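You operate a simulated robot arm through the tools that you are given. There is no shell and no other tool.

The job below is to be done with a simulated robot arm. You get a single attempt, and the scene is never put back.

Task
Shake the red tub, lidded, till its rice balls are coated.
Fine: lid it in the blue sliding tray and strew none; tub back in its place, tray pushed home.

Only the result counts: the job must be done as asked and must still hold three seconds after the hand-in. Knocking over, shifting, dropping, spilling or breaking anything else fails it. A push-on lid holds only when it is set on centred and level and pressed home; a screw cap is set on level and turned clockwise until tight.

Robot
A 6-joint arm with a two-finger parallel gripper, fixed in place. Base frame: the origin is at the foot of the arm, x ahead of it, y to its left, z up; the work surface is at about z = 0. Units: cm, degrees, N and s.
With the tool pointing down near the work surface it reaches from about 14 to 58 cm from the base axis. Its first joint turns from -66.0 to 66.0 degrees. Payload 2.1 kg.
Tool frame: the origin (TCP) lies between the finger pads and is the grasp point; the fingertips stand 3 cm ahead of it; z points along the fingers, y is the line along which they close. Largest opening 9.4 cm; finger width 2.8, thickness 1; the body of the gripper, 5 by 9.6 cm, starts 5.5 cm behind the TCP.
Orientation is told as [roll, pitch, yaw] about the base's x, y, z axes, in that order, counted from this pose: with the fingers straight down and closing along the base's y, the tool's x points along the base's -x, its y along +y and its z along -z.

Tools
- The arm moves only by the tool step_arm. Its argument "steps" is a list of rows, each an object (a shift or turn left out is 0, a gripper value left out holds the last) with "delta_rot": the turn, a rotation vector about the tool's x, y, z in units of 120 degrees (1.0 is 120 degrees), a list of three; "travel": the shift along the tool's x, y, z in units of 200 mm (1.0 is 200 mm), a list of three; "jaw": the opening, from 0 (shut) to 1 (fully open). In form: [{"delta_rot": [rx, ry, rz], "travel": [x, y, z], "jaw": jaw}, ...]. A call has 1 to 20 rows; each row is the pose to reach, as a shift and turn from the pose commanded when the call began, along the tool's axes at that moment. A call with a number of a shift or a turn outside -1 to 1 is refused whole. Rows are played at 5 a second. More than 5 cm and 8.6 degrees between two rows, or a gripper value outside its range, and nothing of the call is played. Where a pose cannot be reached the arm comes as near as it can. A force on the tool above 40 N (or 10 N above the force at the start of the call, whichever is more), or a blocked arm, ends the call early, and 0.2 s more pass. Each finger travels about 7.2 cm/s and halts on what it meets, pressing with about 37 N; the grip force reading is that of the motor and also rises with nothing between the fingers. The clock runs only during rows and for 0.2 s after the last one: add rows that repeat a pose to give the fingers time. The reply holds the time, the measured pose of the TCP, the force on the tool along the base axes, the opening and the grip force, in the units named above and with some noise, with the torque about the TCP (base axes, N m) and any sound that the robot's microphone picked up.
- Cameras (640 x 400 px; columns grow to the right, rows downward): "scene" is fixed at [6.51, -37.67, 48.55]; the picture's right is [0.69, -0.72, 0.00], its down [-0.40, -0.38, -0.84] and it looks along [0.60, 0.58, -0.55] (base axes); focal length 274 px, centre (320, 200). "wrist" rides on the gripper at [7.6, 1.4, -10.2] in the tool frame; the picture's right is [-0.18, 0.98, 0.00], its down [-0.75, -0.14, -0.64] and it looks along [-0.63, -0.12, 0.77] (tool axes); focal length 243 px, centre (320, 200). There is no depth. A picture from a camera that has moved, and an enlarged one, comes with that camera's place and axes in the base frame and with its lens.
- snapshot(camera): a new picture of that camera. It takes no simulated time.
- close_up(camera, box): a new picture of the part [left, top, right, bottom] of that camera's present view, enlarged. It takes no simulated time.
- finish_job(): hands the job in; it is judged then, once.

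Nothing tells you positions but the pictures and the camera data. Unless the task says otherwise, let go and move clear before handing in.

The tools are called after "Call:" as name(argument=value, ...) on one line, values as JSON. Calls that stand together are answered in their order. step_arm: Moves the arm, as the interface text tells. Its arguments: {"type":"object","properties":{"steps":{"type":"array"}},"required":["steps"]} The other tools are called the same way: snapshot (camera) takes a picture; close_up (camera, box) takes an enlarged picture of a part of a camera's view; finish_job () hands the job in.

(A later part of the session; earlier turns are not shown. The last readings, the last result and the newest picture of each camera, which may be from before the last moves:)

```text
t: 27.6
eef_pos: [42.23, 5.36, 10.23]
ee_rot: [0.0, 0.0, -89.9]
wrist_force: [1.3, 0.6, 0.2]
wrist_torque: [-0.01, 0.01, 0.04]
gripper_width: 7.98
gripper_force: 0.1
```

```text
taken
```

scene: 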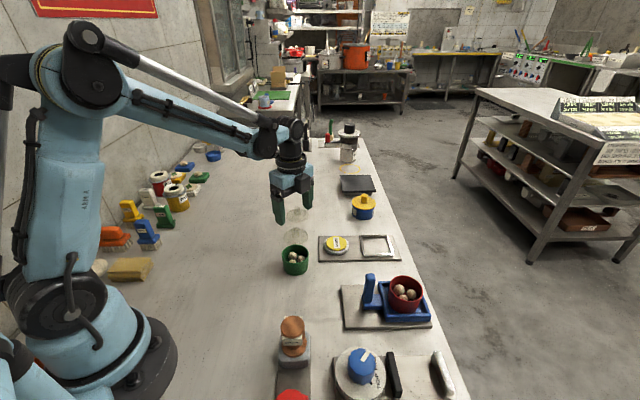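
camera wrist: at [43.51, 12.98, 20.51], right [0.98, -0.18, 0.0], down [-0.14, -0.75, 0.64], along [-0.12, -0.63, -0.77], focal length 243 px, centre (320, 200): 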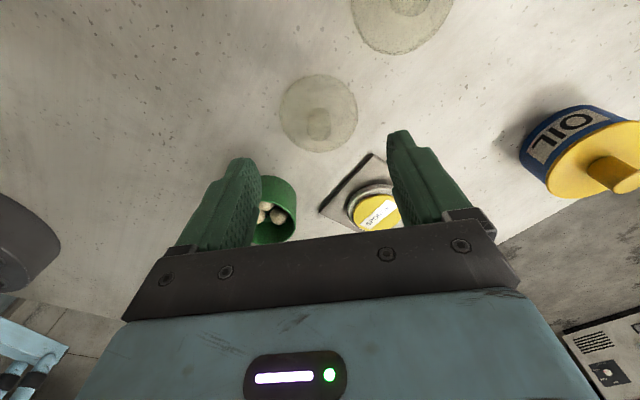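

Call:
close_up(camera="wrist", box=[260, 60, 380, 160])

Call:
close_up(camera="scene", box=[260, 190, 340, 260])

```text
4.00 times, centred on (320, 110) of wrist
camera zoom: at [43.51, 12.98, 20.51], right [0.98, -0.18, 0.0], down [-0.14, -0.75, 0.64], along [-0.12, -0.63, -0.77], focal length 970 px, centre (320, 560)
```

zoom: 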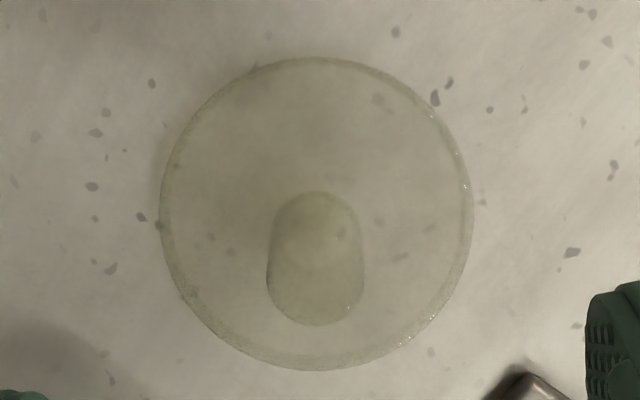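

```text
5.71 times, centred on (300, 225) of scene
camera zoom: at [6.51, -37.67, 48.55], right [0.69, -0.72, 0.0], down [-0.4, -0.38, -0.84], along [0.6, 0.58, -0.55], focal length 1565 px, centre (434, 57)
```

zoom: 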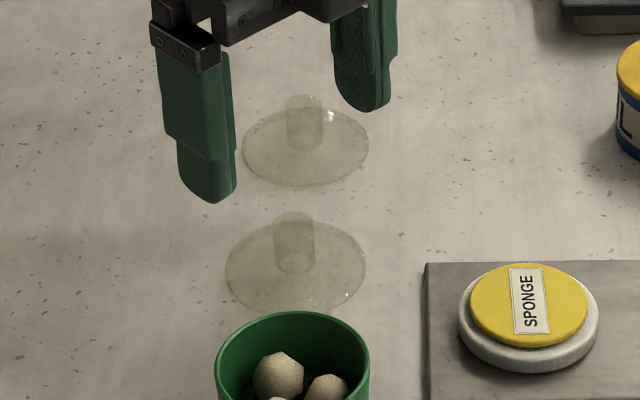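

The lid is 6.4–6.5 cm across and centred within 1 mm of the tool. Its knob is about 1.8 cm wide with its top at z ≈ 3. I'll descend and close on the knob.

Call:
step_arm(steps=[{"travel": [-0.003, 0, 0.1]}, {"travel": [-0.003, 0, 0.2]}, {"travel": [-0.003, 0, 0.28]}, {"travel": [-0.003, 0, 0.315]}, {"travel": [-0.003, 0, 0.315]}])

Call:
close_up(camera="wrist", box=[200, 60, 440, 240])

Call:
close_up(camera="scene", box=[260, 190, 340, 260])

```text
t: 28.8
eef_pos: [42.06, 5.44, 3.99]
ee_rot: [0.0, 0.0, -90.0]
wrist_force: [-0.9, -0.3, 0.0]
wrist_torque: [0.0, 0.01, 0.01]
gripper_width: 7.99
gripper_force: 0.1
```

```text
2.22 times, centred on (320, 150) of wrist
camera zoom: at [43.49, 12.98, 14.22], right [0.98, -0.18, 0.0], down [-0.14, -0.75, 0.64], along [-0.12, -0.63, -0.77], focal length 539 px, centre (320, 311)
```

zoom: 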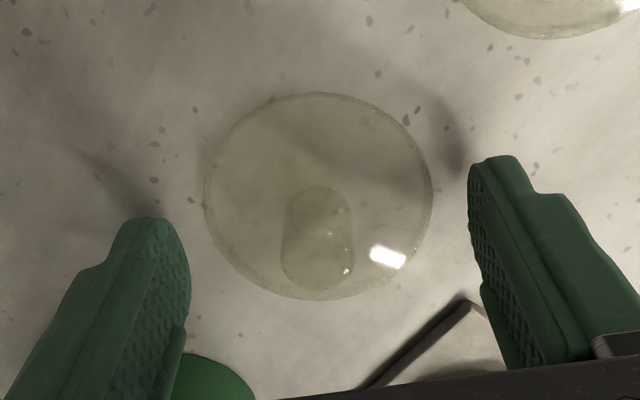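

```text
5.71 times, centred on (300, 225) of scene
camera zoom: at [6.51, -37.67, 48.55], right [0.69, -0.72, 0.0], down [-0.4, -0.38, -0.84], along [0.6, 0.58, -0.55], focal length 1565 px, centre (434, 57)
```

zoom: 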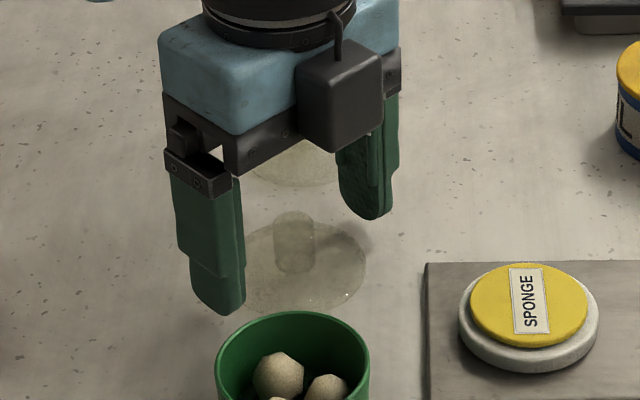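

Call:
step_arm(steps=[{"jaw": 0.5}, {"jaw": 0.3}, {"jaw": 0.1}, {"jaw": 0.1}, {"jaw": 0.1}])

Call:
close_up(camera="wrist", box=[200, 60, 440, 240])

```text
t: 30.0
eef_pos: [42.12, 5.24, 3.93]
ee_rot: [-0.1, 0.0, -90.0]
wrist_force: [-0.6, -0.5, 3.0]
wrist_torque: [0.02, 0.08, -0.01]
gripper_width: 1.41
gripper_force: 37.0
```

```text
2.22 times, centred on (320, 150) of wrist
camera zoom: at [43.49, 12.98, 14.24], right [0.98, -0.18, 0.0], down [-0.14, -0.75, 0.64], along [-0.12, -0.63, -0.77], focal length 539 px, centre (320, 311)
```

zoom: 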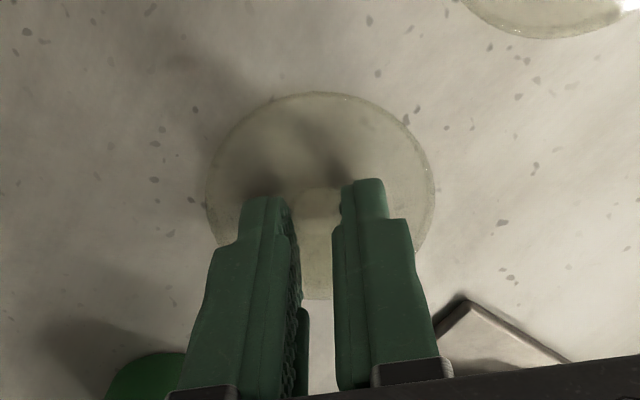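

The knob is gripped with the lid flat and centred. I'll lift it and carry it high back to the tray in two moves.

Call:
step_arm(steps=[{"travel": [0, 0, -0.04]}, {"travel": [0, 0, -0.14]}, {"travel": [0, 0, -0.28]}, {"travel": [0, 0, -0.42]}, {"travel": [-0.04, 0, -0.52]}, {"travel": [-0.14, 0, -0.55]}, {"travel": [-0.28, 0, -0.55]}, {"travel": [-0.42, 0, -0.55]}, {"travel": [-0.56, 0, -0.55]}, {"travel": [-0.68, 0, -0.55]}, {"travel": [-0.76, 0, -0.55]}, {"travel": [-0.76, 0, -0.55]}])

Call:
snapshot(camera="wrist")

Call:
snapshot(camera="scene")

```text
t: 32.6
eef_pos: [42.08, -9.9, 14.93]
ee_rot: [0.0, 0.0, -89.9]
wrist_force: [0.3, -0.2, -0.2]
wrist_torque: [-0.03, -0.02, 0.0]
gripper_width: 1.63
gripper_force: 36.5
```

```text
taken
camera wrist: at [43.54, -2.25, 25.19], right [0.98, -0.18, 0.0], down [-0.14, -0.75, 0.64], along [-0.12, -0.63, -0.77], focal length 243 px, centre (320, 200)
```

wrist: 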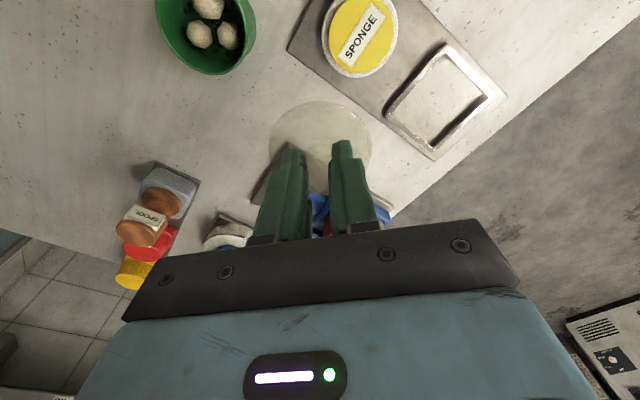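

```text
taken
```

scene: 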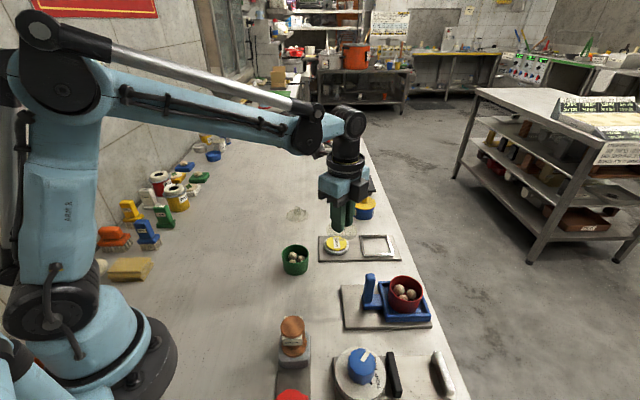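

Call:
close_up(camera="wrist", box=[240, 80, 400, 220])

Call:
close_up(camera="scene", box=[310, 170, 390, 250])

```text
2.86 times, centred on (320, 150) of wrist
camera zoom: at [43.54, -2.25, 25.19], right [0.98, -0.18, 0.0], down [-0.14, -0.75, 0.64], along [-0.12, -0.63, -0.77], focal length 693 px, centre (320, 343)
```

zoom: 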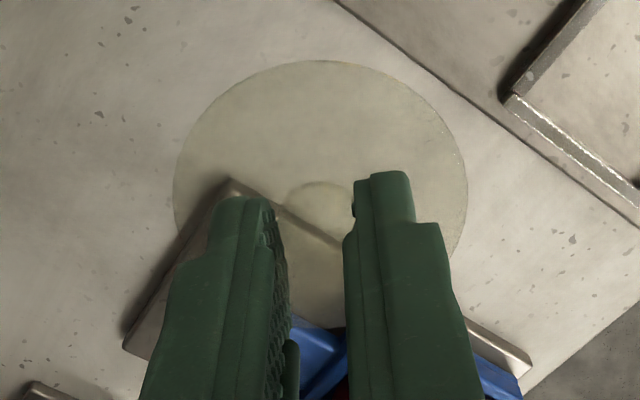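

```text
5.00 times, centred on (350, 210) of scene
camera zoom: at [6.51, -37.67, 48.55], right [0.69, -0.72, 0.0], down [-0.4, -0.38, -0.84], along [0.6, 0.58, -0.55], focal length 1370 px, centre (170, 150)
```

zoom: 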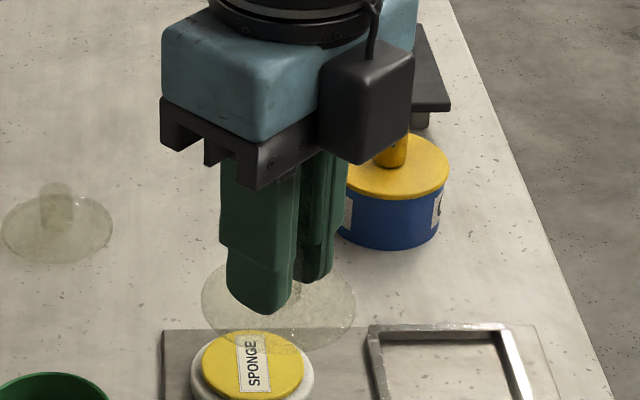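

The lid hasn't shifted in the grip. I'll continue to above the tub in the tray.

Call:
step_arm(steps=[{"travel": [-0.06, 0.002, 0]}, {"travel": [-0.18, 0.006, 0]}, {"travel": [-0.32, 0.011, 0]}, {"travel": [-0.46, 0.016, 0]}, {"travel": [-0.6, 0.021, 0]}, {"travel": [-0.72, 0.025, 0]}, {"travel": [-0.798, 0.028, 0]}, {"travel": [-0.798, 0.028, 0.1]}, {"travel": [-0.798, 0.028, 0.1]}])

Call:
close_up(camera="wrist", box=[220, 60, 420, 220])

Call:
close_up(camera="scene", box=[340, 220, 460, 340])

```text
t: 34.6
eef_pos: [42.66, -25.92, 12.75]
ee_rot: [0.0, 0.0, -90.1]
wrist_force: [-1.0, 0.6, 1.3]
wrist_torque: [-0.02, 0.0, 0.02]
gripper_width: 1.67
gripper_force: 37.5
```

```text
2.50 times, centred on (320, 140) of wrist
camera zoom: at [44.07, -18.18, 23.22], right [0.98, -0.18, 0.0], down [-0.14, -0.75, 0.64], along [-0.12, -0.63, -0.77], focal length 606 px, centre (320, 350)
```

zoom: 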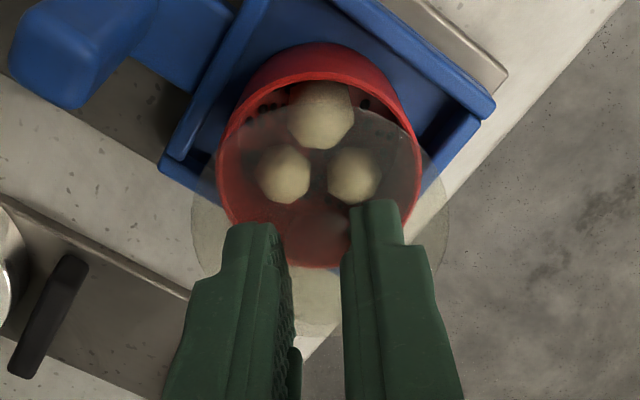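

```text
3.33 times, centred on (400, 280) of scene
camera zoom: at [6.51, -37.67, 48.55], right [0.69, -0.72, 0.0], down [-0.4, -0.38, -0.84], along [0.6, 0.58, -0.55], focal length 913 px, centre (53, -67)
```

zoom: 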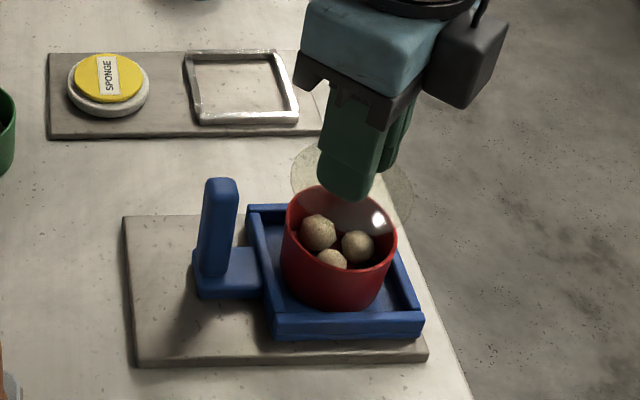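

Tub and lid line up within about 0.05 cm. I'll lower the lid until it is just above the rim and check again.

Call:
step_arm(steps=[{"travel": [-0.0025, 0, 0.04]}, {"travel": [-0.0025, 0, 0.08]}, {"travel": [-0.0025, 0, 0.12]}, {"travel": [-0.0025, 0, 0.13]}, {"travel": [-0.0025, 0, 0.13]}])

Call:
close_up(camera="wrist", box=[220, 60, 420, 220])

Call:
close_up(camera="scene", box=[370, 250, 450, 330])

```text
t: 35.8
eef_pos: [42.6, -25.8, 10.18]
ee_rot: [0.0, 0.0, -90.0]
wrist_force: [0.1, -1.3, -0.6]
wrist_torque: [-0.02, 0.01, 0.0]
gripper_width: 1.67
gripper_force: 37.1
```

```text
2.50 times, centred on (320, 140) of wrist
camera zoom: at [44.04, -18.26, 20.58], right [0.98, -0.18, 0.0], down [-0.14, -0.75, 0.64], along [-0.12, -0.63, -0.77], focal length 606 px, centre (320, 350)
```

zoom: 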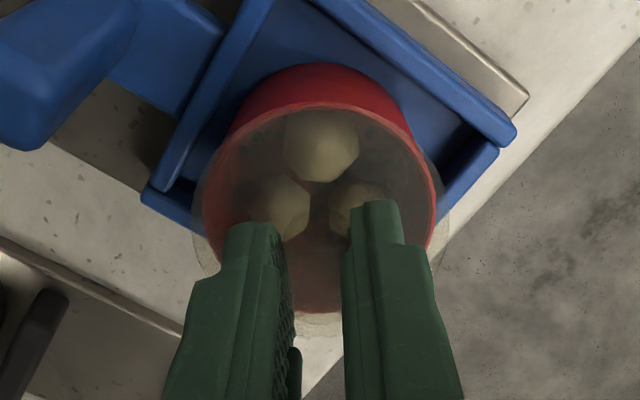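

```text
5.00 times, centred on (410, 290) of scene
camera zoom: at [6.51, -37.67, 48.55], right [0.69, -0.72, 0.0], down [-0.4, -0.38, -0.84], along [0.6, 0.58, -0.55], focal length 1370 px, centre (-130, -250)
```

zoom: 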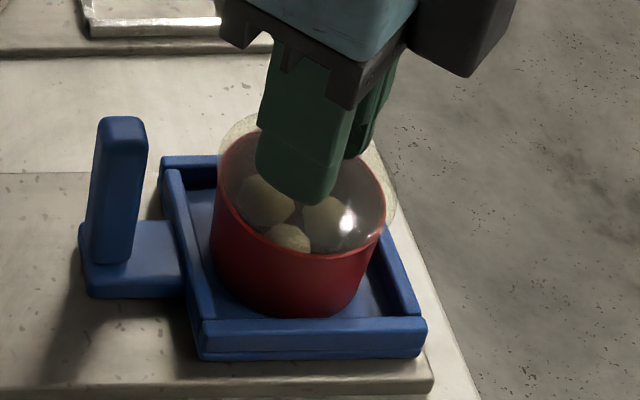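

Call:
step_arm(steps=[{"travel": [0, 0, 0.007]}, {"travel": [0, 0, 0.014]}, {"travel": [0, 0, 0.02]}, {"travel": [0, 0, 0.02]}])

Call:
close_up(camera="scene", box=[370, 250, 450, 330])

Call:
close_up(camera="wrist", box=[220, 60, 420, 220])

```text
t: 36.8
eef_pos: [42.78, -25.85, 9.82]
ee_rot: [0.0, 0.1, -90.0]
wrist_force: [-1.0, -0.2, 0.5]
wrist_torque: [-0.01, 0.04, -0.02]
gripper_width: 1.67
gripper_force: 36.8
```

```text
5.00 times, centred on (410, 290) of scene
camera zoom: at [6.51, -37.67, 48.55], right [0.69, -0.72, 0.0], down [-0.4, -0.38, -0.84], along [0.6, 0.58, -0.55], focal length 1370 px, centre (-130, -250)
```

zoom: 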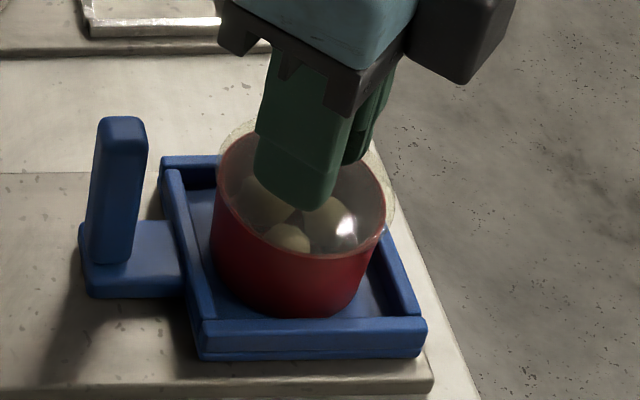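

```text
2.50 times, centred on (320, 140) of wrist
camera zoom: at [44.07, -18.25, 20.21], right [0.98, -0.18, 0.0], down [-0.14, -0.75, 0.64], along [-0.12, -0.63, -0.77], focal length 606 px, centre (320, 350)
```

zoom: 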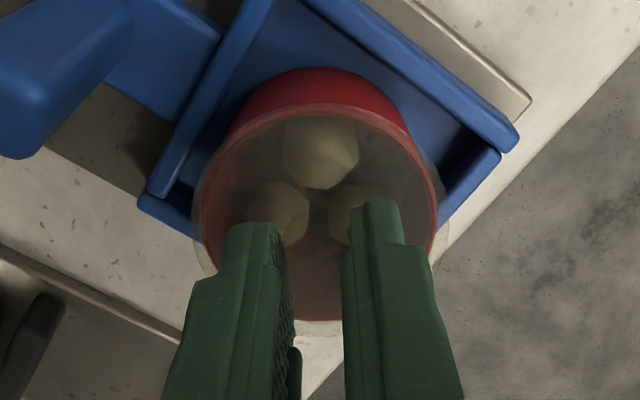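

Call:
step_arm(steps=[{"travel": [0, 0, 0.005]}, {"travel": [0, 0, 0.01]}, {"travel": [0, 0, 0.01]}])

```text
t: 37.6
eef_pos: [42.75, -25.82, 9.82]
ee_rot: [0.0, -0.1, -90.0]
wrist_force: [-2.1, 0.0, 32.3]
wrist_torque: [0.01, 0.05, -0.01]
gripper_width: 1.69
gripper_force: 37.4
heard: snap
```

I heard a snap at 32 N of press, so the lid seems to be on. I'll look at it before letting go.

Call:
close_up(camera="scene", box=[370, 250, 450, 330])

Call:
close_up(camera="wrist", box=[220, 60, 420, 220])

```text
5.00 times, centred on (410, 290) of scene
camera zoom: at [6.5, -37.66, 48.56], right [0.69, -0.72, 0.0], down [-0.4, -0.38, -0.84], along [0.6, 0.58, -0.55], focal length 1370 px, centre (-130, -250)
```

zoom: 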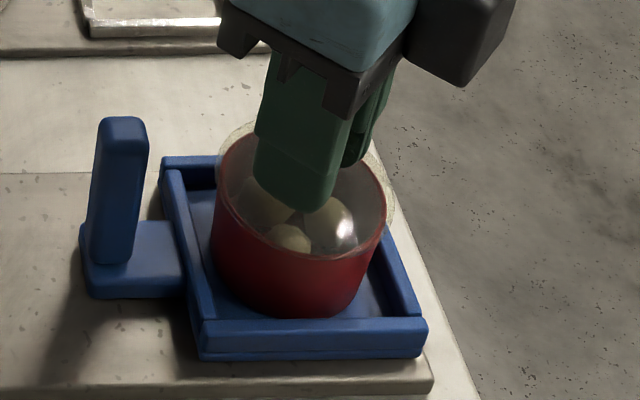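

```text
2.50 times, centred on (320, 140) of wrist
camera zoom: at [44.06, -18.24, 20.13], right [0.98, -0.18, 0.0], down [-0.14, -0.75, 0.64], along [-0.12, -0.63, -0.77], focal length 606 px, centre (320, 350)
```

zoom: 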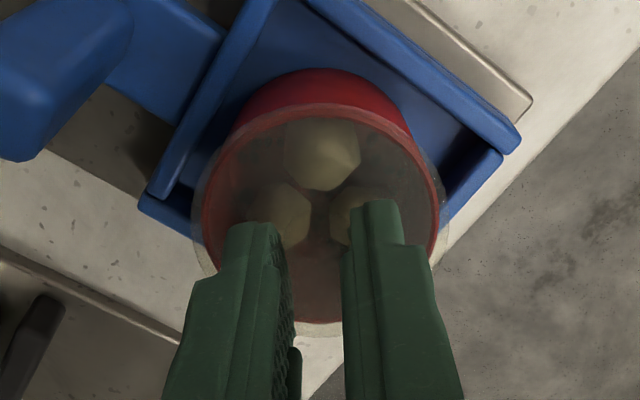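

The lid is seated centred and level, with the tub upright in the tray. I still hold the knob, so I'll lift just under 1 cm inside the tray to test that the lid really holds the tub.

Call:
step_arm(steps=[{"travel": [0, 0, -0.01]}, {"travel": [0, 0, -0.02]}, {"travel": [0, 0, -0.03]}, {"travel": [0, 0, -0.04]}, {"travel": [0, 0, -0.04]}])

Call:
close_up(camera="scene", box=[370, 250, 450, 330])

Call:
close_up(camera="wrist", box=[220, 60, 420, 220])

```text
t: 38.8
eef_pos: [42.66, -25.9, 10.52]
ee_rot: [-0.1, 0.0, -90.0]
wrist_force: [0.4, 0.5, -1.6]
wrist_torque: [-0.01, 0.0, -0.01]
gripper_width: 1.69
gripper_force: 36.7
```

```text
5.00 times, centred on (410, 290) of scene
camera zoom: at [6.51, -37.67, 48.55], right [0.69, -0.72, 0.0], down [-0.4, -0.38, -0.84], along [0.6, 0.58, -0.55], focal length 1370 px, centre (-130, -250)
```

zoom: 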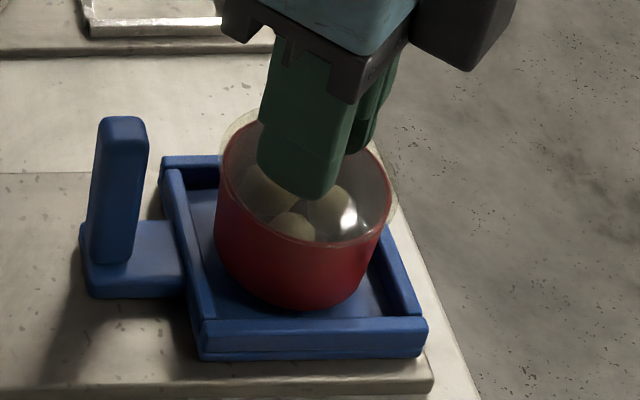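

```text
2.50 times, centred on (320, 140) of wrist
camera zoom: at [44.07, -18.26, 20.81], right [0.98, -0.18, 0.0], down [-0.14, -0.75, 0.64], along [-0.12, -0.63, -0.77], focal length 606 px, centre (320, 350)
```

zoom: 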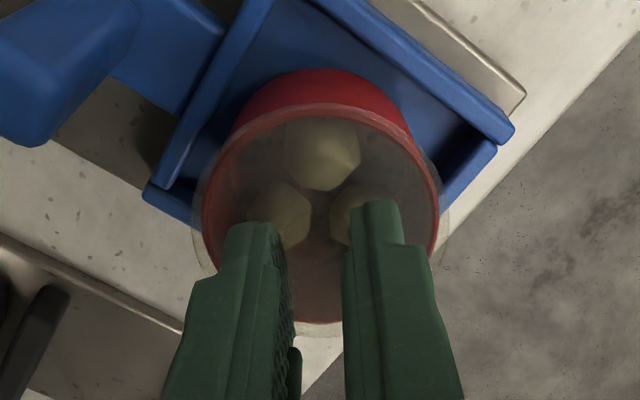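

The tub hangs securely from the snapped lid. I'll raise it clear of the tray and post, then start with a gentle shake to test the hold.

Call:
step_arm(steps=[{"travel": [0, 0, -0.04]}, {"travel": [0, 0, -0.12]}, {"travel": [0, 0, -0.22]}, {"travel": [0, 0, -0.32]}, {"travel": [0, 0, -0.42]}, {"travel": [0, 0, -0.48]}, {"travel": [0, 0, -0.5]}, {"travel": [0, 0, -0.5]}])

Call:
step_arm(steps=[{"travel": [0, 0, -0.03]}, {"travel": [0, 0, 0.03]}, {"travel": [0, 0, -0.04]}, {"travel": [0, 0, 0.04]}, {"travel": [0, 0, -0.05]}, {"travel": [0, 0, 0.05]}, {"travel": [0, 0, 0.0]}, {"travel": [0, 0, 0]}])

Call:
snapshot(camera="scene")

Call:
close_up(camera="wrist", box=[220, 60, 420, 220])

```text
t: 40.6
eef_pos: [42.72, -25.95, 20.72]
ee_rot: [-0.1, -0.1, -90.1]
wrist_force: [0.3, 0.7, -1.5]
wrist_torque: [0.0, 0.0, 0.03]
gripper_width: 1.65
gripper_force: 36.7
```

```text
t: 42.4
eef_pos: [42.64, -25.96, 20.44]
ee_rot: [0.0, 0.0, -90.1]
wrist_force: [-0.6, 0.1, -2.1]
wrist_torque: [0.02, 0.02, 0.01]
gripper_width: 1.67
gripper_force: 37.2
```

```text
taken
```

scene: 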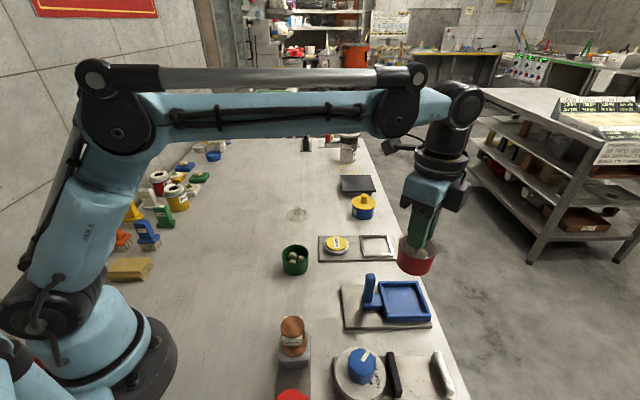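

```text
2.50 times, centred on (320, 140) of wrist
camera zoom: at [44.06, -18.24, 30.8], right [0.98, -0.18, 0.0], down [-0.14, -0.75, 0.64], along [-0.12, -0.63, -0.77], focal length 606 px, centre (320, 350)
```

zoom: 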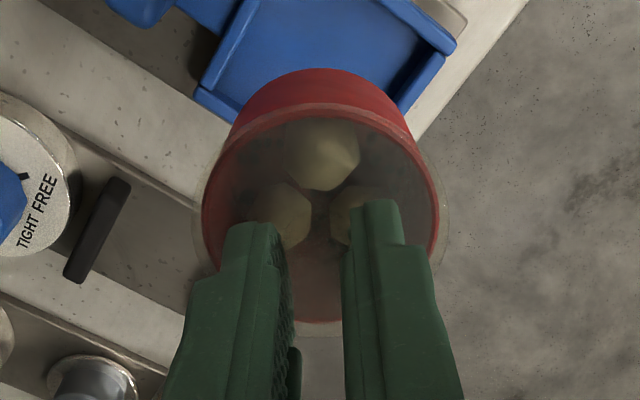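

The lid holds and nothing has shifted. I'll shake harder now, up and down, and look for a sign of coating.

Call:
step_arm(steps=[{"travel": [0, 0, -0.06]}, {"travel": [0, 0, 0.06]}, {"travel": [0, 0, -0.08]}, {"travel": [0, 0, 0.08]}, {"travel": [0, 0, -0.09]}, {"travel": [0, 0, 0.09]}, {"travel": [0, 0, -0.09]}, {"travel": [0, 0, 0.09]}, {"travel": [0, 0, -0.09]}, {"travel": [0, 0, 0.09]}, {"travel": [0, 0, -0.05]}, {"travel": [0, 0, 0.0]}, {"travel": [0, 0, 0]}])

Call:
close_up(camera="wrist", box=[220, 60, 420, 220])

Call:
close_up(camera="scene", box=[370, 210, 470, 290])

```text
t: 45.2
eef_pos: [42.53, -25.84, 20.41]
ee_rot: [-0.1, 0.1, -90.1]
wrist_force: [0.2, 0.9, -1.2]
wrist_torque: [0.01, 0.0, 0.0]
gripper_width: 1.67
gripper_force: 37.0
```

```text
2.50 times, centred on (320, 140) of wrist
camera zoom: at [44.02, -18.27, 30.76], right [0.98, -0.18, 0.0], down [-0.14, -0.75, 0.64], along [-0.12, -0.63, -0.77], focal length 606 px, centre (320, 350)
```

zoom: 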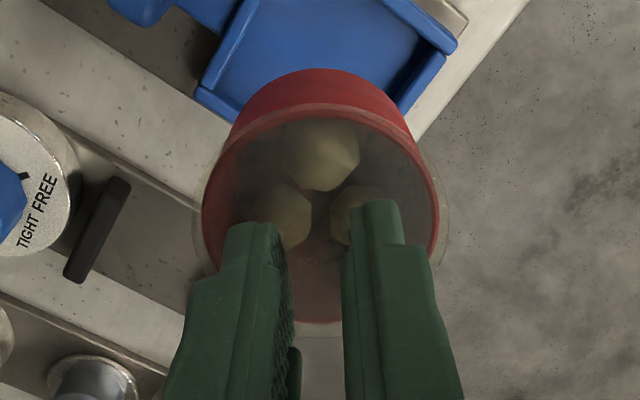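

```text
5.00 times, centred on (420, 250) of scene
camera zoom: at [6.51, -37.67, 48.55], right [0.69, -0.72, 0.0], down [-0.4, -0.38, -0.84], along [0.6, 0.58, -0.55], focal length 1370 px, centre (-180, -50)
```

zoom: 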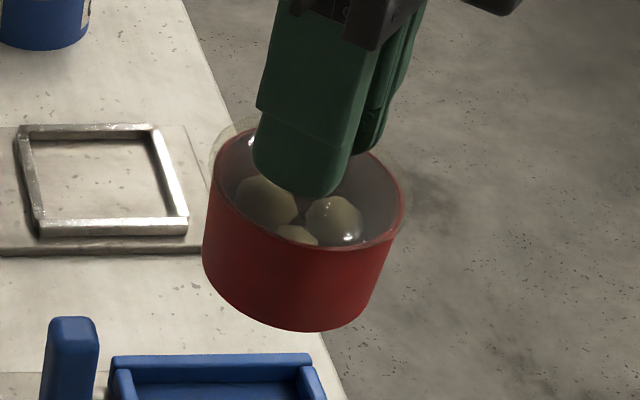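

No sound and no visible change in the balls yet. I'll try shaking side to side along the finger-closing axis, where the grip is strongest.

Call:
step_arm(steps=[{"travel": [0, 0.04, 0]}, {"travel": [0, -0.06, 0]}, {"travel": [0, 0.08, 0]}, {"travel": [0, -0.09, 0]}, {"travel": [0, 0.1, 0]}, {"travel": [0, -0.1, 0]}, {"travel": [0, 0.1, 0]}, {"travel": [0, -0.1, 0]}, {"travel": [0, 0.1, 0]}, {"travel": [0, -0.1, 0]}, {"travel": [0, 0.1, 0]}, {"travel": [0, -0.1, 0]}, {"travel": [0, 0.05, 0]}, {"travel": [0, 0, 0]}, {"travel": [0, 0, 0]}])

Call:
close_up(camera="wrist", box=[220, 60, 420, 220])

Call:
close_up(camera="scene", box=[370, 210, 470, 290])

```text
t: 48.4
eef_pos: [42.62, -25.82, 20.52]
ee_rot: [0.0, 0.0, -90.0]
wrist_force: [0.7, 0.9, -1.9]
wrist_torque: [0.0, 0.02, 0.05]
gripper_width: 1.65
gripper_force: 37.3
```

```text
2.50 times, centred on (320, 140) of wrist
camera zoom: at [44.04, -18.14, 30.91], right [0.98, -0.18, 0.0], down [-0.14, -0.75, 0.64], along [-0.12, -0.63, -0.77], focal length 606 px, centre (320, 350)
```

zoom: 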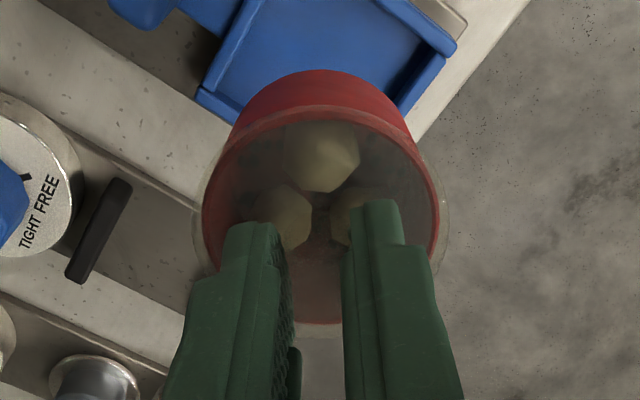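

```text
5.00 times, centred on (420, 250) of scene
camera zoom: at [6.51, -37.67, 48.55], right [0.69, -0.72, 0.0], down [-0.4, -0.38, -0.84], along [0.6, 0.58, -0.55], focal length 1370 px, centre (-180, -50)
```

zoom: 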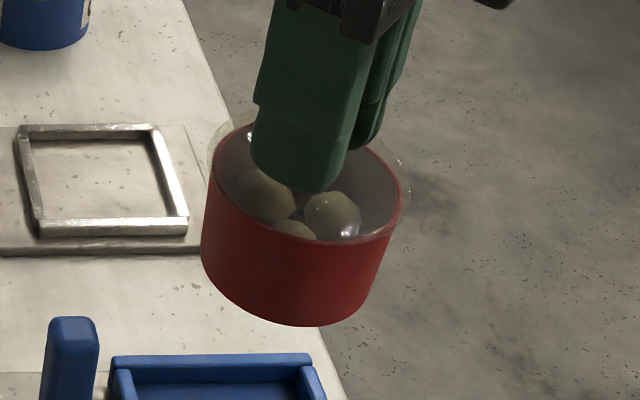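

Call:
close_up(camera="wrist", box=[280, 90, 380, 165])

Call:
close_up(camera="scene", box=[400, 230, 456, 276])

Call:
close_up(camera="scene", box=[270, 230, 326, 276])

```text
5.33 times, centred on (330, 128) of wrist
camera zoom: at [44.04, -18.14, 30.91], right [0.98, -0.18, 0.0], down [-0.14, -0.75, 0.64], along [-0.12, -0.63, -0.77], focal length 1294 px, centre (267, 587)
```

zoom: 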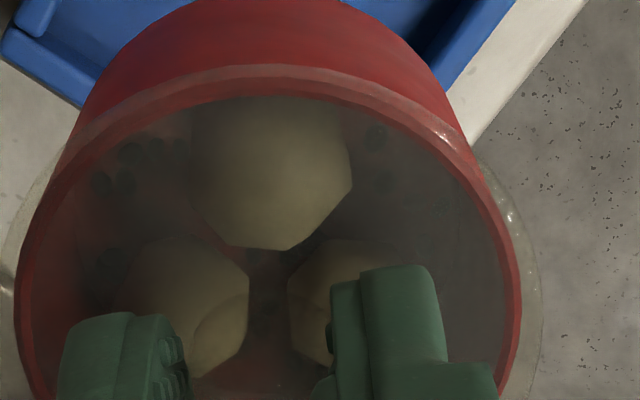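

```text
8.70 times, centred on (428, 253) of scene
camera zoom: at [6.51, -37.67, 48.55], right [0.69, -0.72, 0.0], down [-0.4, -0.38, -0.84], along [0.6, 0.58, -0.55], focal length 2382 px, centre (-619, -261)
```

zoom: 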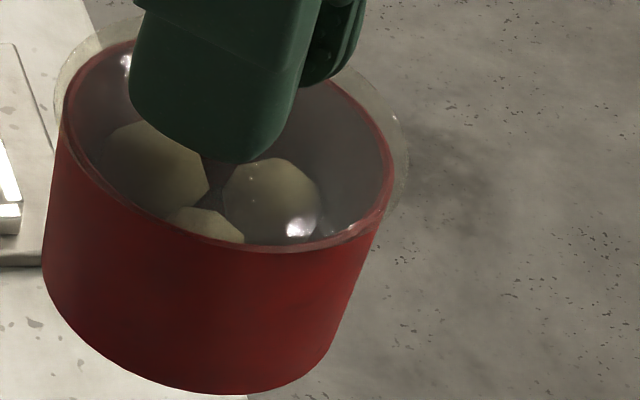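

```text
8.70 times, centred on (298, 253) of scene
camera zoom: at [6.51, -37.67, 48.55], right [0.69, -0.72, 0.0], down [-0.4, -0.38, -0.84], along [0.6, 0.58, -0.55], focal length 2382 px, centre (511, -261)
```

zoom: 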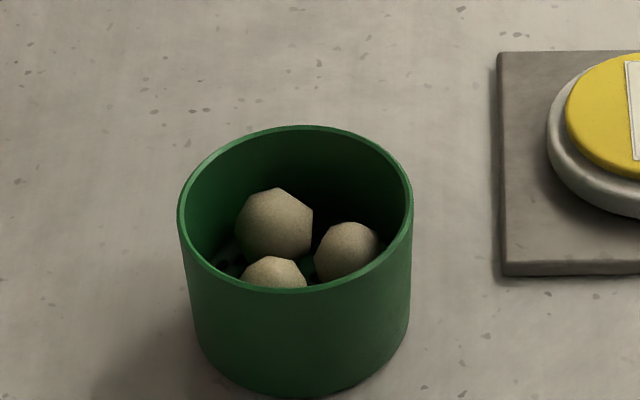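

The dark specks still lie on the tub floor and the balls look plain, so I'll keep shaking with longer strokes. The lid still looks tight.

Call:
step_arm(steps=[{"travel": [0, 0, -0.1]}, {"travel": [0, 0, 0.1]}, {"travel": [0, 0, -0.12]}, {"travel": [0, 0, 0.12]}, {"travel": [0, 0, -0.12]}, {"travel": [0, 0, 0.12]}, {"travel": [0, 0, -0.12]}, {"travel": [0, 0, 0.12]}, {"travel": [0, 0, -0.12]}, {"travel": [0, 0, 0.12]}, {"travel": [0, 0, -0.12]}, {"travel": [0, 0, 0.12]}, {"travel": [0, 0, -0.12]}, {"travel": [0, 0, 0.12]}, {"travel": [0, 0, -0.12]}, {"travel": [0, 0, 0.12]}, {"travel": [0, 0, -0.12]}, {"travel": [0, 0, 0.1]}, {"travel": [0, 0, 0.0]}, {"travel": [0, 0, 0]}])

Call:
close_up(camera="wrist", box=[280, 90, 380, 165])

Call:
close_up(camera="scene", box=[400, 230, 456, 276])

```text
t: 52.6
eef_pos: [42.89, -25.82, 20.48]
ee_rot: [-0.1, 0.0, -90.0]
wrist_force: [-0.4, -0.5, -1.3]
wrist_torque: [0.03, -0.01, 0.01]
gripper_width: 1.67
gripper_force: 37.0
```

```text
5.33 times, centred on (330, 128) of wrist
camera zoom: at [44.17, -18.19, 30.88], right [0.98, -0.18, 0.0], down [-0.14, -0.75, 0.64], along [-0.12, -0.63, -0.77], focal length 1294 px, centre (267, 587)
```

zoom: 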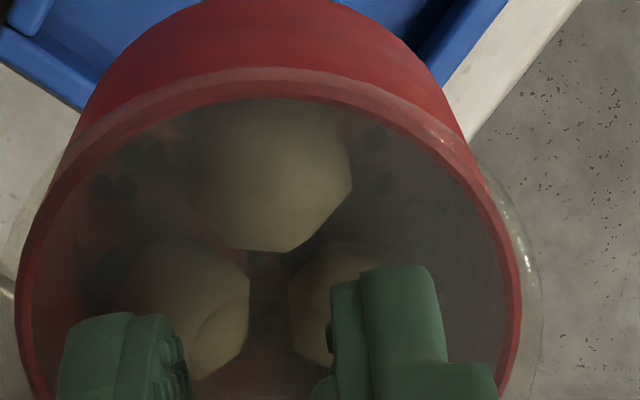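

```text
8.70 times, centred on (428, 253) of scene
camera zoom: at [6.51, -37.67, 48.55], right [0.69, -0.72, 0.0], down [-0.4, -0.38, -0.84], along [0.6, 0.58, -0.55], focal length 2382 px, centre (-619, -261)
```

zoom: 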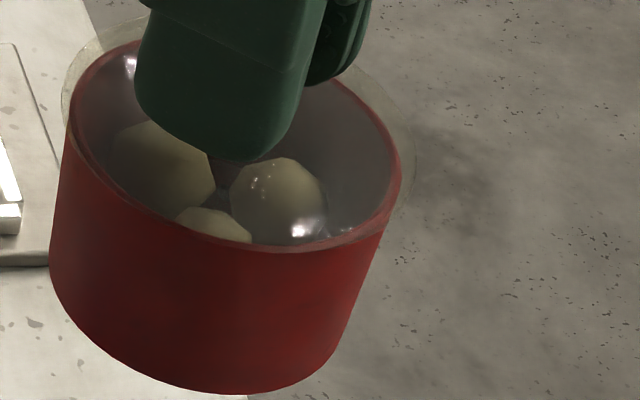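

There is still no visible coating. Short fast strokes may be getting smoothed out by the arm, so I'll try longer full strokes up and down.

Call:
step_arm(steps=[{"travel": [0, 0, -0.23]}, {"travel": [0, 0, -0.46]}, {"travel": [0, 0, -0.23]}, {"travel": [0, 0, 0]}, {"travel": [0, 0, -0.24]}, {"travel": [0, 0, -0.48]}, {"travel": [0, 0, -0.24]}, {"travel": [0, 0, 0]}, {"travel": [0, 0, -0.24]}, {"travel": [0, 0, -0.48]}, {"travel": [0, 0, -0.24]}, {"travel": [0, 0, 0]}, {"travel": [0, 0, -0.24]}, {"travel": [0, 0, -0.48]}, {"travel": [0, 0, -0.24]}, {"travel": [0, 0, 0]}, {"travel": [0, 0, -0.24]}, {"travel": [0, 0, -0.48]}, {"travel": [0, 0, -0.24]}, {"travel": [0, 0, 0]}])

Call:
close_up(camera="wrist", box=[280, 90, 380, 165])

Call:
close_up(camera="scene", box=[400, 230, 456, 276])

```text
t: 56.8
eef_pos: [42.66, -25.89, 20.43]
ee_rot: [0.1, 0.1, -90.1]
wrist_force: [0.1, 0.7, -1.4]
wrist_torque: [0.01, 0.01, -0.01]
gripper_width: 1.71
gripper_force: 36.9
```

```text
5.33 times, centred on (330, 128) of wrist
camera zoom: at [44.01, -18.19, 30.73], right [0.98, -0.18, 0.0], down [-0.14, -0.75, 0.64], along [-0.12, -0.63, -0.77], focal length 1294 px, centre (267, 587)
```

zoom: 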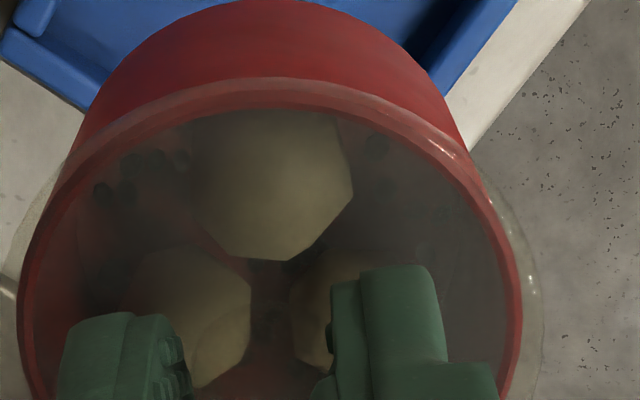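

```text
8.70 times, centred on (428, 253) of scene
camera zoom: at [6.51, -37.67, 48.55], right [0.69, -0.72, 0.0], down [-0.4, -0.38, -0.84], along [0.6, 0.58, -0.55], focal length 2382 px, centre (-619, -261)
```

zoom: 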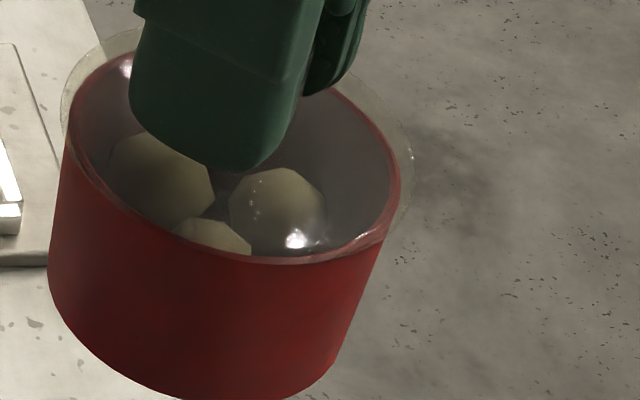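

The tub has tilted a few degrees in the grip, so I'll stop the long vertical strokes. I'll look closely at the lid's seating and the balls before going on.

Call:
snapshot(camera="wrist")

Call:
close_up(camera="scene", box=[380, 200, 480, 290])

Call:
close_up(camera="scene", box=[408, 240, 440, 262])

Call:
close_up(camera="wrist", box=[300, 105, 350, 140])

```text
taken
camera wrist: at [44.01, -18.19, 30.73], right [0.98, -0.18, 0.0], down [-0.14, -0.75, 0.64], along [-0.12, -0.63, -0.77], focal length 243 px, centre (320, 200)
```

wrist: 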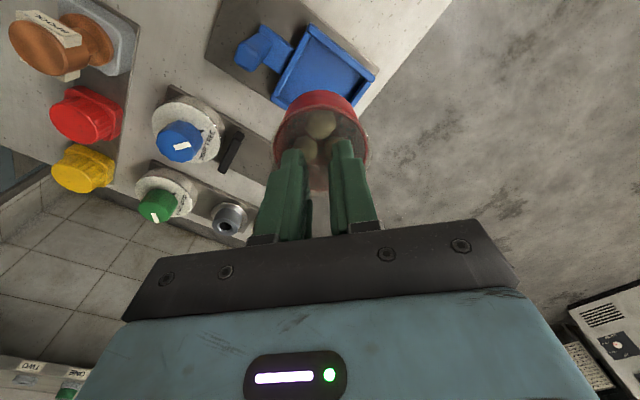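

```text
4.44 times, centred on (430, 245) of scene
camera zoom: at [6.51, -37.67, 48.55], right [0.69, -0.72, 0.0], down [-0.4, -0.38, -0.84], along [0.6, 0.58, -0.55], focal length 1218 px, centre (-169, 0)
```

zoom: 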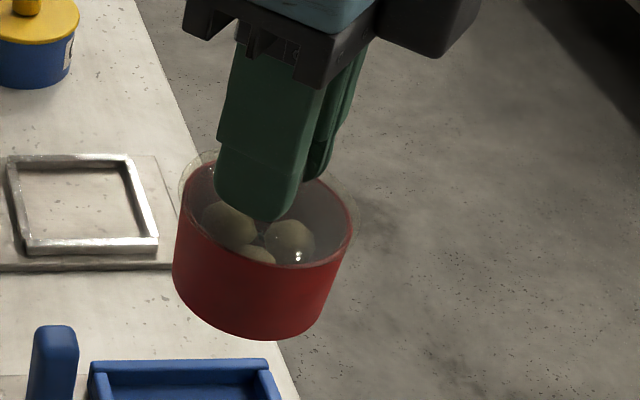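

```text
16.00 times, centred on (424, 251) of scene
camera zoom: at [6.51, -37.67, 48.55], right [0.69, -0.72, 0.0], down [-0.4, -0.38, -0.84], along [0.6, 0.58, -0.55], focal length 4383 px, centre (-1344, -616)
```

zoom: 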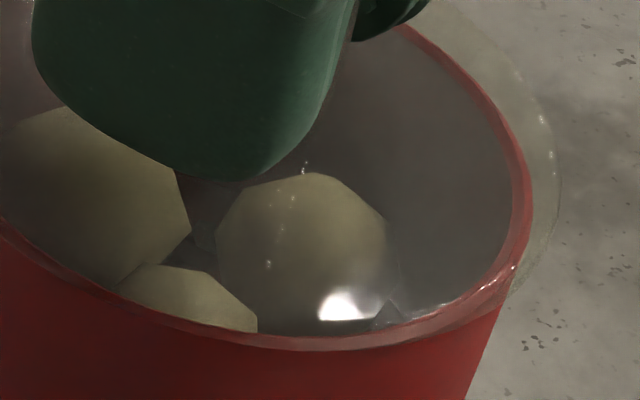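

```text
11.43 times, centred on (325, 122) of wrist
camera zoom: at [44.01, -18.19, 30.73], right [0.98, -0.18, 0.0], down [-0.14, -0.75, 0.64], along [-0.12, -0.63, -0.77], focal length 2773 px, centre (263, 1086)
```

zoom: 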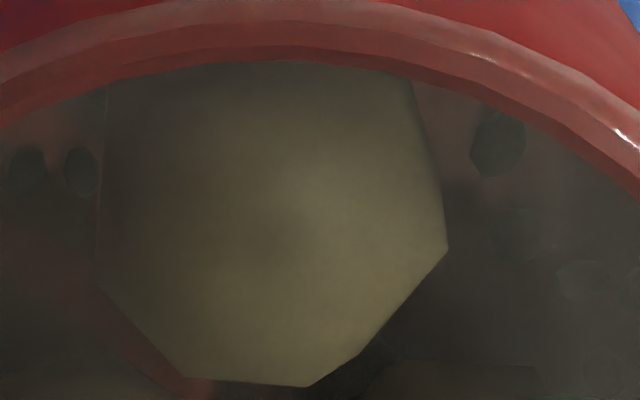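

Call:
close_up(camera="wrist", box=[220, 60, 420, 220])

Call:
close_up(camera="scene", box=[370, 210, 470, 290])

```text
2.50 times, centred on (320, 140) of wrist
camera zoom: at [44.01, -18.19, 30.73], right [0.98, -0.18, 0.0], down [-0.14, -0.75, 0.64], along [-0.12, -0.63, -0.77], focal length 606 px, centre (320, 350)
```

zoom: 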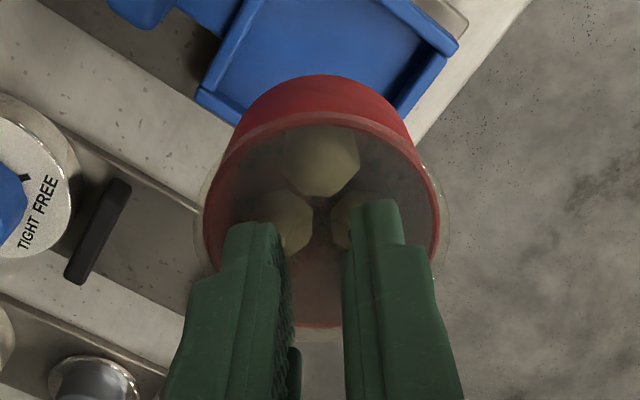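

```text
5.00 times, centred on (420, 250) of scene
camera zoom: at [6.51, -37.67, 48.55], right [0.69, -0.72, 0.0], down [-0.4, -0.38, -0.84], along [0.6, 0.58, -0.55], focal length 1370 px, centre (-180, -50)
```

zoom: 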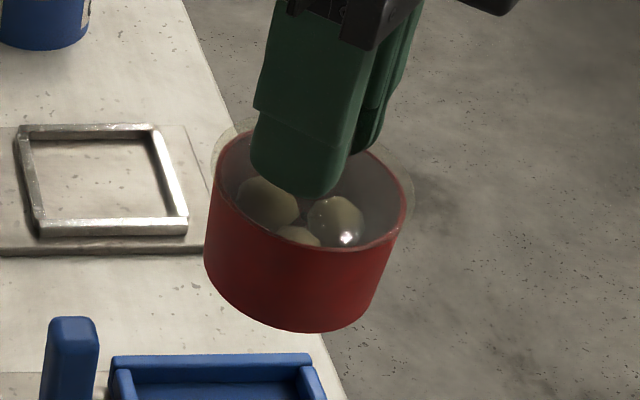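

The tub hasn't slipped beyond about 2 mm and the lid is still tight, but the balls look uncoated. I'll try a longer bout of faster sideways shaking along the closing axis.

Call:
step_arm(steps=[{"travel": [0, 0.1, 0]}, {"travel": [0, -0.12, 0]}, {"travel": [0, 0.12, 0]}, {"travel": [0, -0.125, 0]}, {"travel": [0, 0.12, 0]}, {"travel": [0, -0.125, 0]}, {"travel": [0, 0.12, 0]}, {"travel": [0, -0.125, 0]}, {"travel": [0, 0.12, 0]}, {"travel": [0, -0.125, 0]}, {"travel": [0, 0.12, 0]}, {"travel": [0, -0.125, 0]}, {"travel": [0, 0.12, 0]}, {"travel": [0, -0.125, 0]}, {"travel": [0, 0.12, 0]}, {"travel": [0, -0.125, 0]}, {"travel": [0, 0.12, 0]}, {"travel": [0, -0.1, 0]}, {"travel": [0, 0, 0]}, {"travel": [0, 0, 0]}])

Call:
close_up(camera="wrist", box=[220, 60, 420, 220])

Call:
close_up(camera="scene", box=[400, 230, 456, 276])

```text
t: 61.0
eef_pos: [42.61, -25.97, 20.38]
ee_rot: [0.0, 0.0, -89.9]
wrist_force: [0.1, 0.5, -0.4]
wrist_torque: [0.03, -0.02, 0.03]
gripper_width: 1.66
gripper_force: 37.0
```

```text
2.50 times, centred on (320, 140) of wrist
camera zoom: at [43.98, -18.35, 30.77], right [0.98, -0.18, 0.0], down [-0.14, -0.75, 0.64], along [-0.12, -0.63, -0.77], focal length 606 px, centre (320, 350)
```

zoom: 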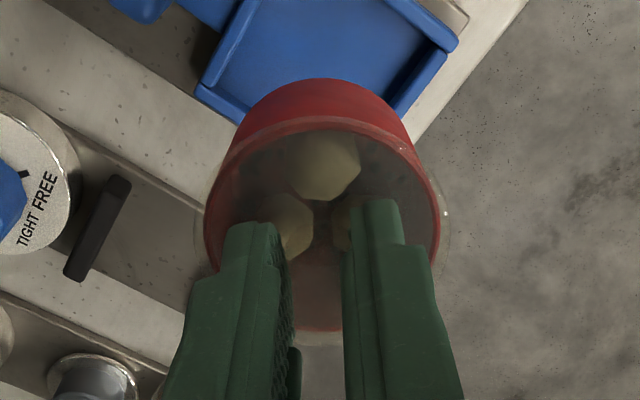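

```text
8.70 times, centred on (428, 253) of scene
camera zoom: at [6.51, -37.67, 48.55], right [0.69, -0.72, 0.0], down [-0.4, -0.38, -0.84], along [0.6, 0.58, -0.55], focal length 2382 px, centre (-619, -261)
```

zoom: 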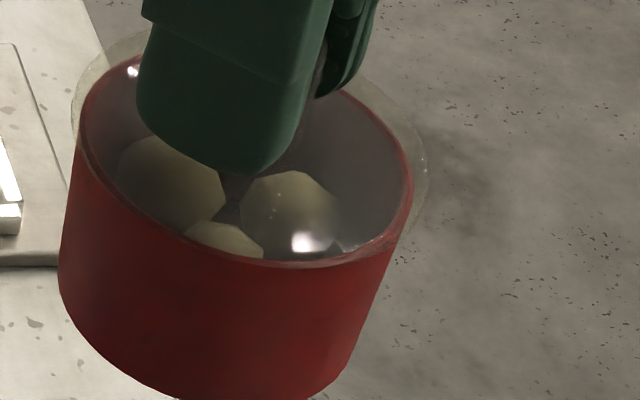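

Only a slow sideways creep of about 3 mm in the grip; the lid is still on and the balls are still plain. Next I'll try rocking the lidded tub through a good tilt angle so the contents would tumble.

Call:
step_arm(steps=[{"delta_rot": [0, 0.06, 0]}, {"delta_rot": [0, 0.12, 0]}, {"delta_rot": [0, 0.18, 0]}, {"delta_rot": [0, 0.24, 0]}, {"delta_rot": [0, 0.18, 0]}, {"delta_rot": [0, 0.12, 0]}, {"delta_rot": [0, 0.06, 0]}, {"delta_rot": [0, 0, 0]}, {"delta_rot": [0, 0, 0]}])

Call:
close_up(camera="wrist", box=[220, 60, 420, 220])

Call:
close_up(camera="scene", box=[370, 210, 470, 290])

```text
t: 63.0
eef_pos: [42.63, -25.87, 20.52]
ee_rot: [0.0, -0.1, -90.0]
wrist_force: [0.1, 0.5, -0.5]
wrist_torque: [-0.03, 0.02, -0.03]
gripper_width: 1.67
gripper_force: 36.6
```

```text
2.50 times, centred on (320, 140) of wrist
camera zoom: at [44.07, -18.25, 30.79], right [0.98, -0.18, 0.0], down [-0.14, -0.75, 0.64], along [-0.12, -0.63, -0.77], focal length 606 px, centre (320, 350)
```

zoom: 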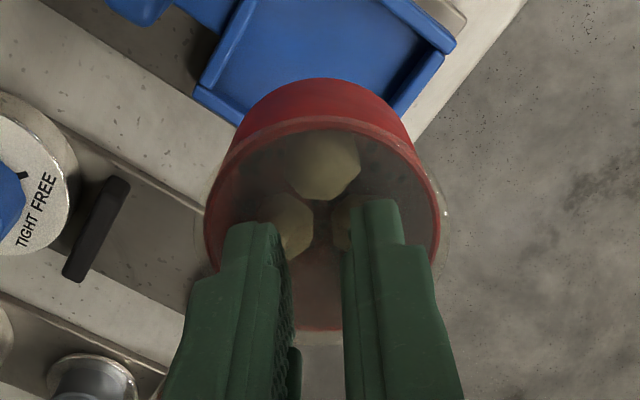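

```text
5.00 times, centred on (420, 250) of scene
camera zoom: at [6.51, -37.67, 48.55], right [0.69, -0.72, 0.0], down [-0.4, -0.38, -0.84], along [0.6, 0.58, -0.55], focal length 1370 px, centre (-180, -50)
```

zoom: 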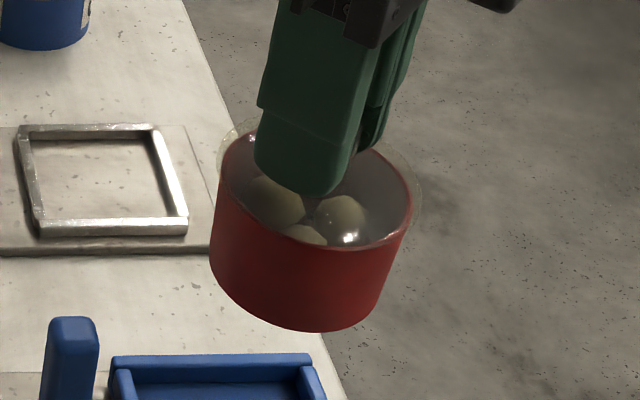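

The grip is stable through the tilt, but there is still no coating. I'll try a full bout of long horizontal strokes, with the centre moved in slightly so the whole range is reachable.

Call:
step_arm(steps=[{"travel": [0, -0.12, 0]}, {"travel": [0, -0.36, 0]}, {"travel": [0, -0.12, 0]}, {"travel": [0, 0.12, 0]}, {"travel": [0, -0.12, 0]}, {"travel": [0, -0.36, 0]}, {"travel": [0, -0.12, 0]}, {"travel": [0, 0.12, 0]}, {"travel": [0, -0.12, 0]}, {"travel": [0, -0.36, 0]}, {"travel": [0, -0.12, 0]}, {"travel": [0, 0.12, 0]}, {"travel": [0, -0.12, 0]}, {"travel": [0, -0.36, 0]}, {"travel": [0, -0.12, 0]}, {"travel": [0, 0.12, 0]}, {"travel": [0, -0.12, 0]}, {"travel": [0, -0.36, 0]}, {"travel": [0, -0.12, 0]}, {"travel": [0, 0, 0]}])

Call:
close_up(camera="wrist", box=[220, 60, 420, 220])

Call:
close_up(camera="scene", box=[400, 230, 456, 276])

```text
t: 67.2
eef_pos: [42.59, -25.92, 20.58]
ee_rot: [-0.1, 0.0, -90.0]
wrist_force: [-0.7, 0.3, 0.1]
wrist_torque: [-0.03, -0.01, 0.0]
gripper_width: 1.66
gripper_force: 37.1
```

```text
2.50 times, centred on (320, 140) of wrist
camera zoom: at [44.05, -18.22, 30.82], right [0.98, -0.18, 0.0], down [-0.14, -0.75, 0.64], along [-0.12, -0.63, -0.77], focal length 606 px, centre (320, 350)
```

zoom: 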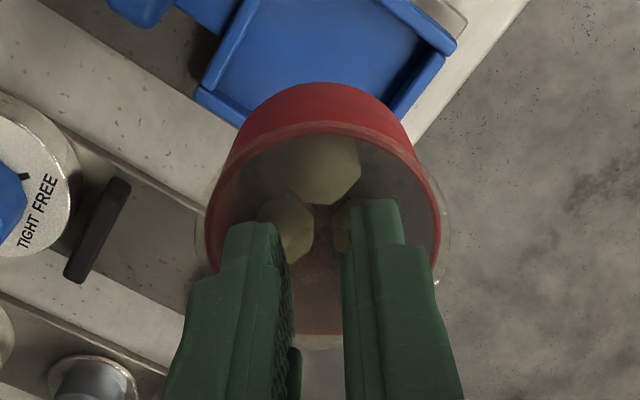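

```text
8.70 times, centred on (428, 253) of scene
camera zoom: at [6.51, -37.67, 48.55], right [0.69, -0.72, 0.0], down [-0.4, -0.38, -0.84], along [0.6, 0.58, -0.55], focal length 2382 px, centre (-619, -261)
```

zoom: 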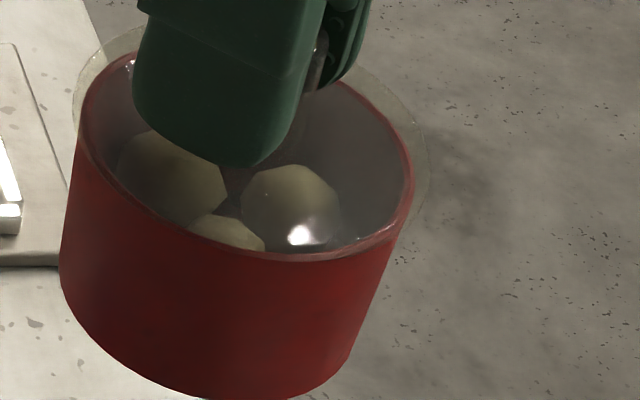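

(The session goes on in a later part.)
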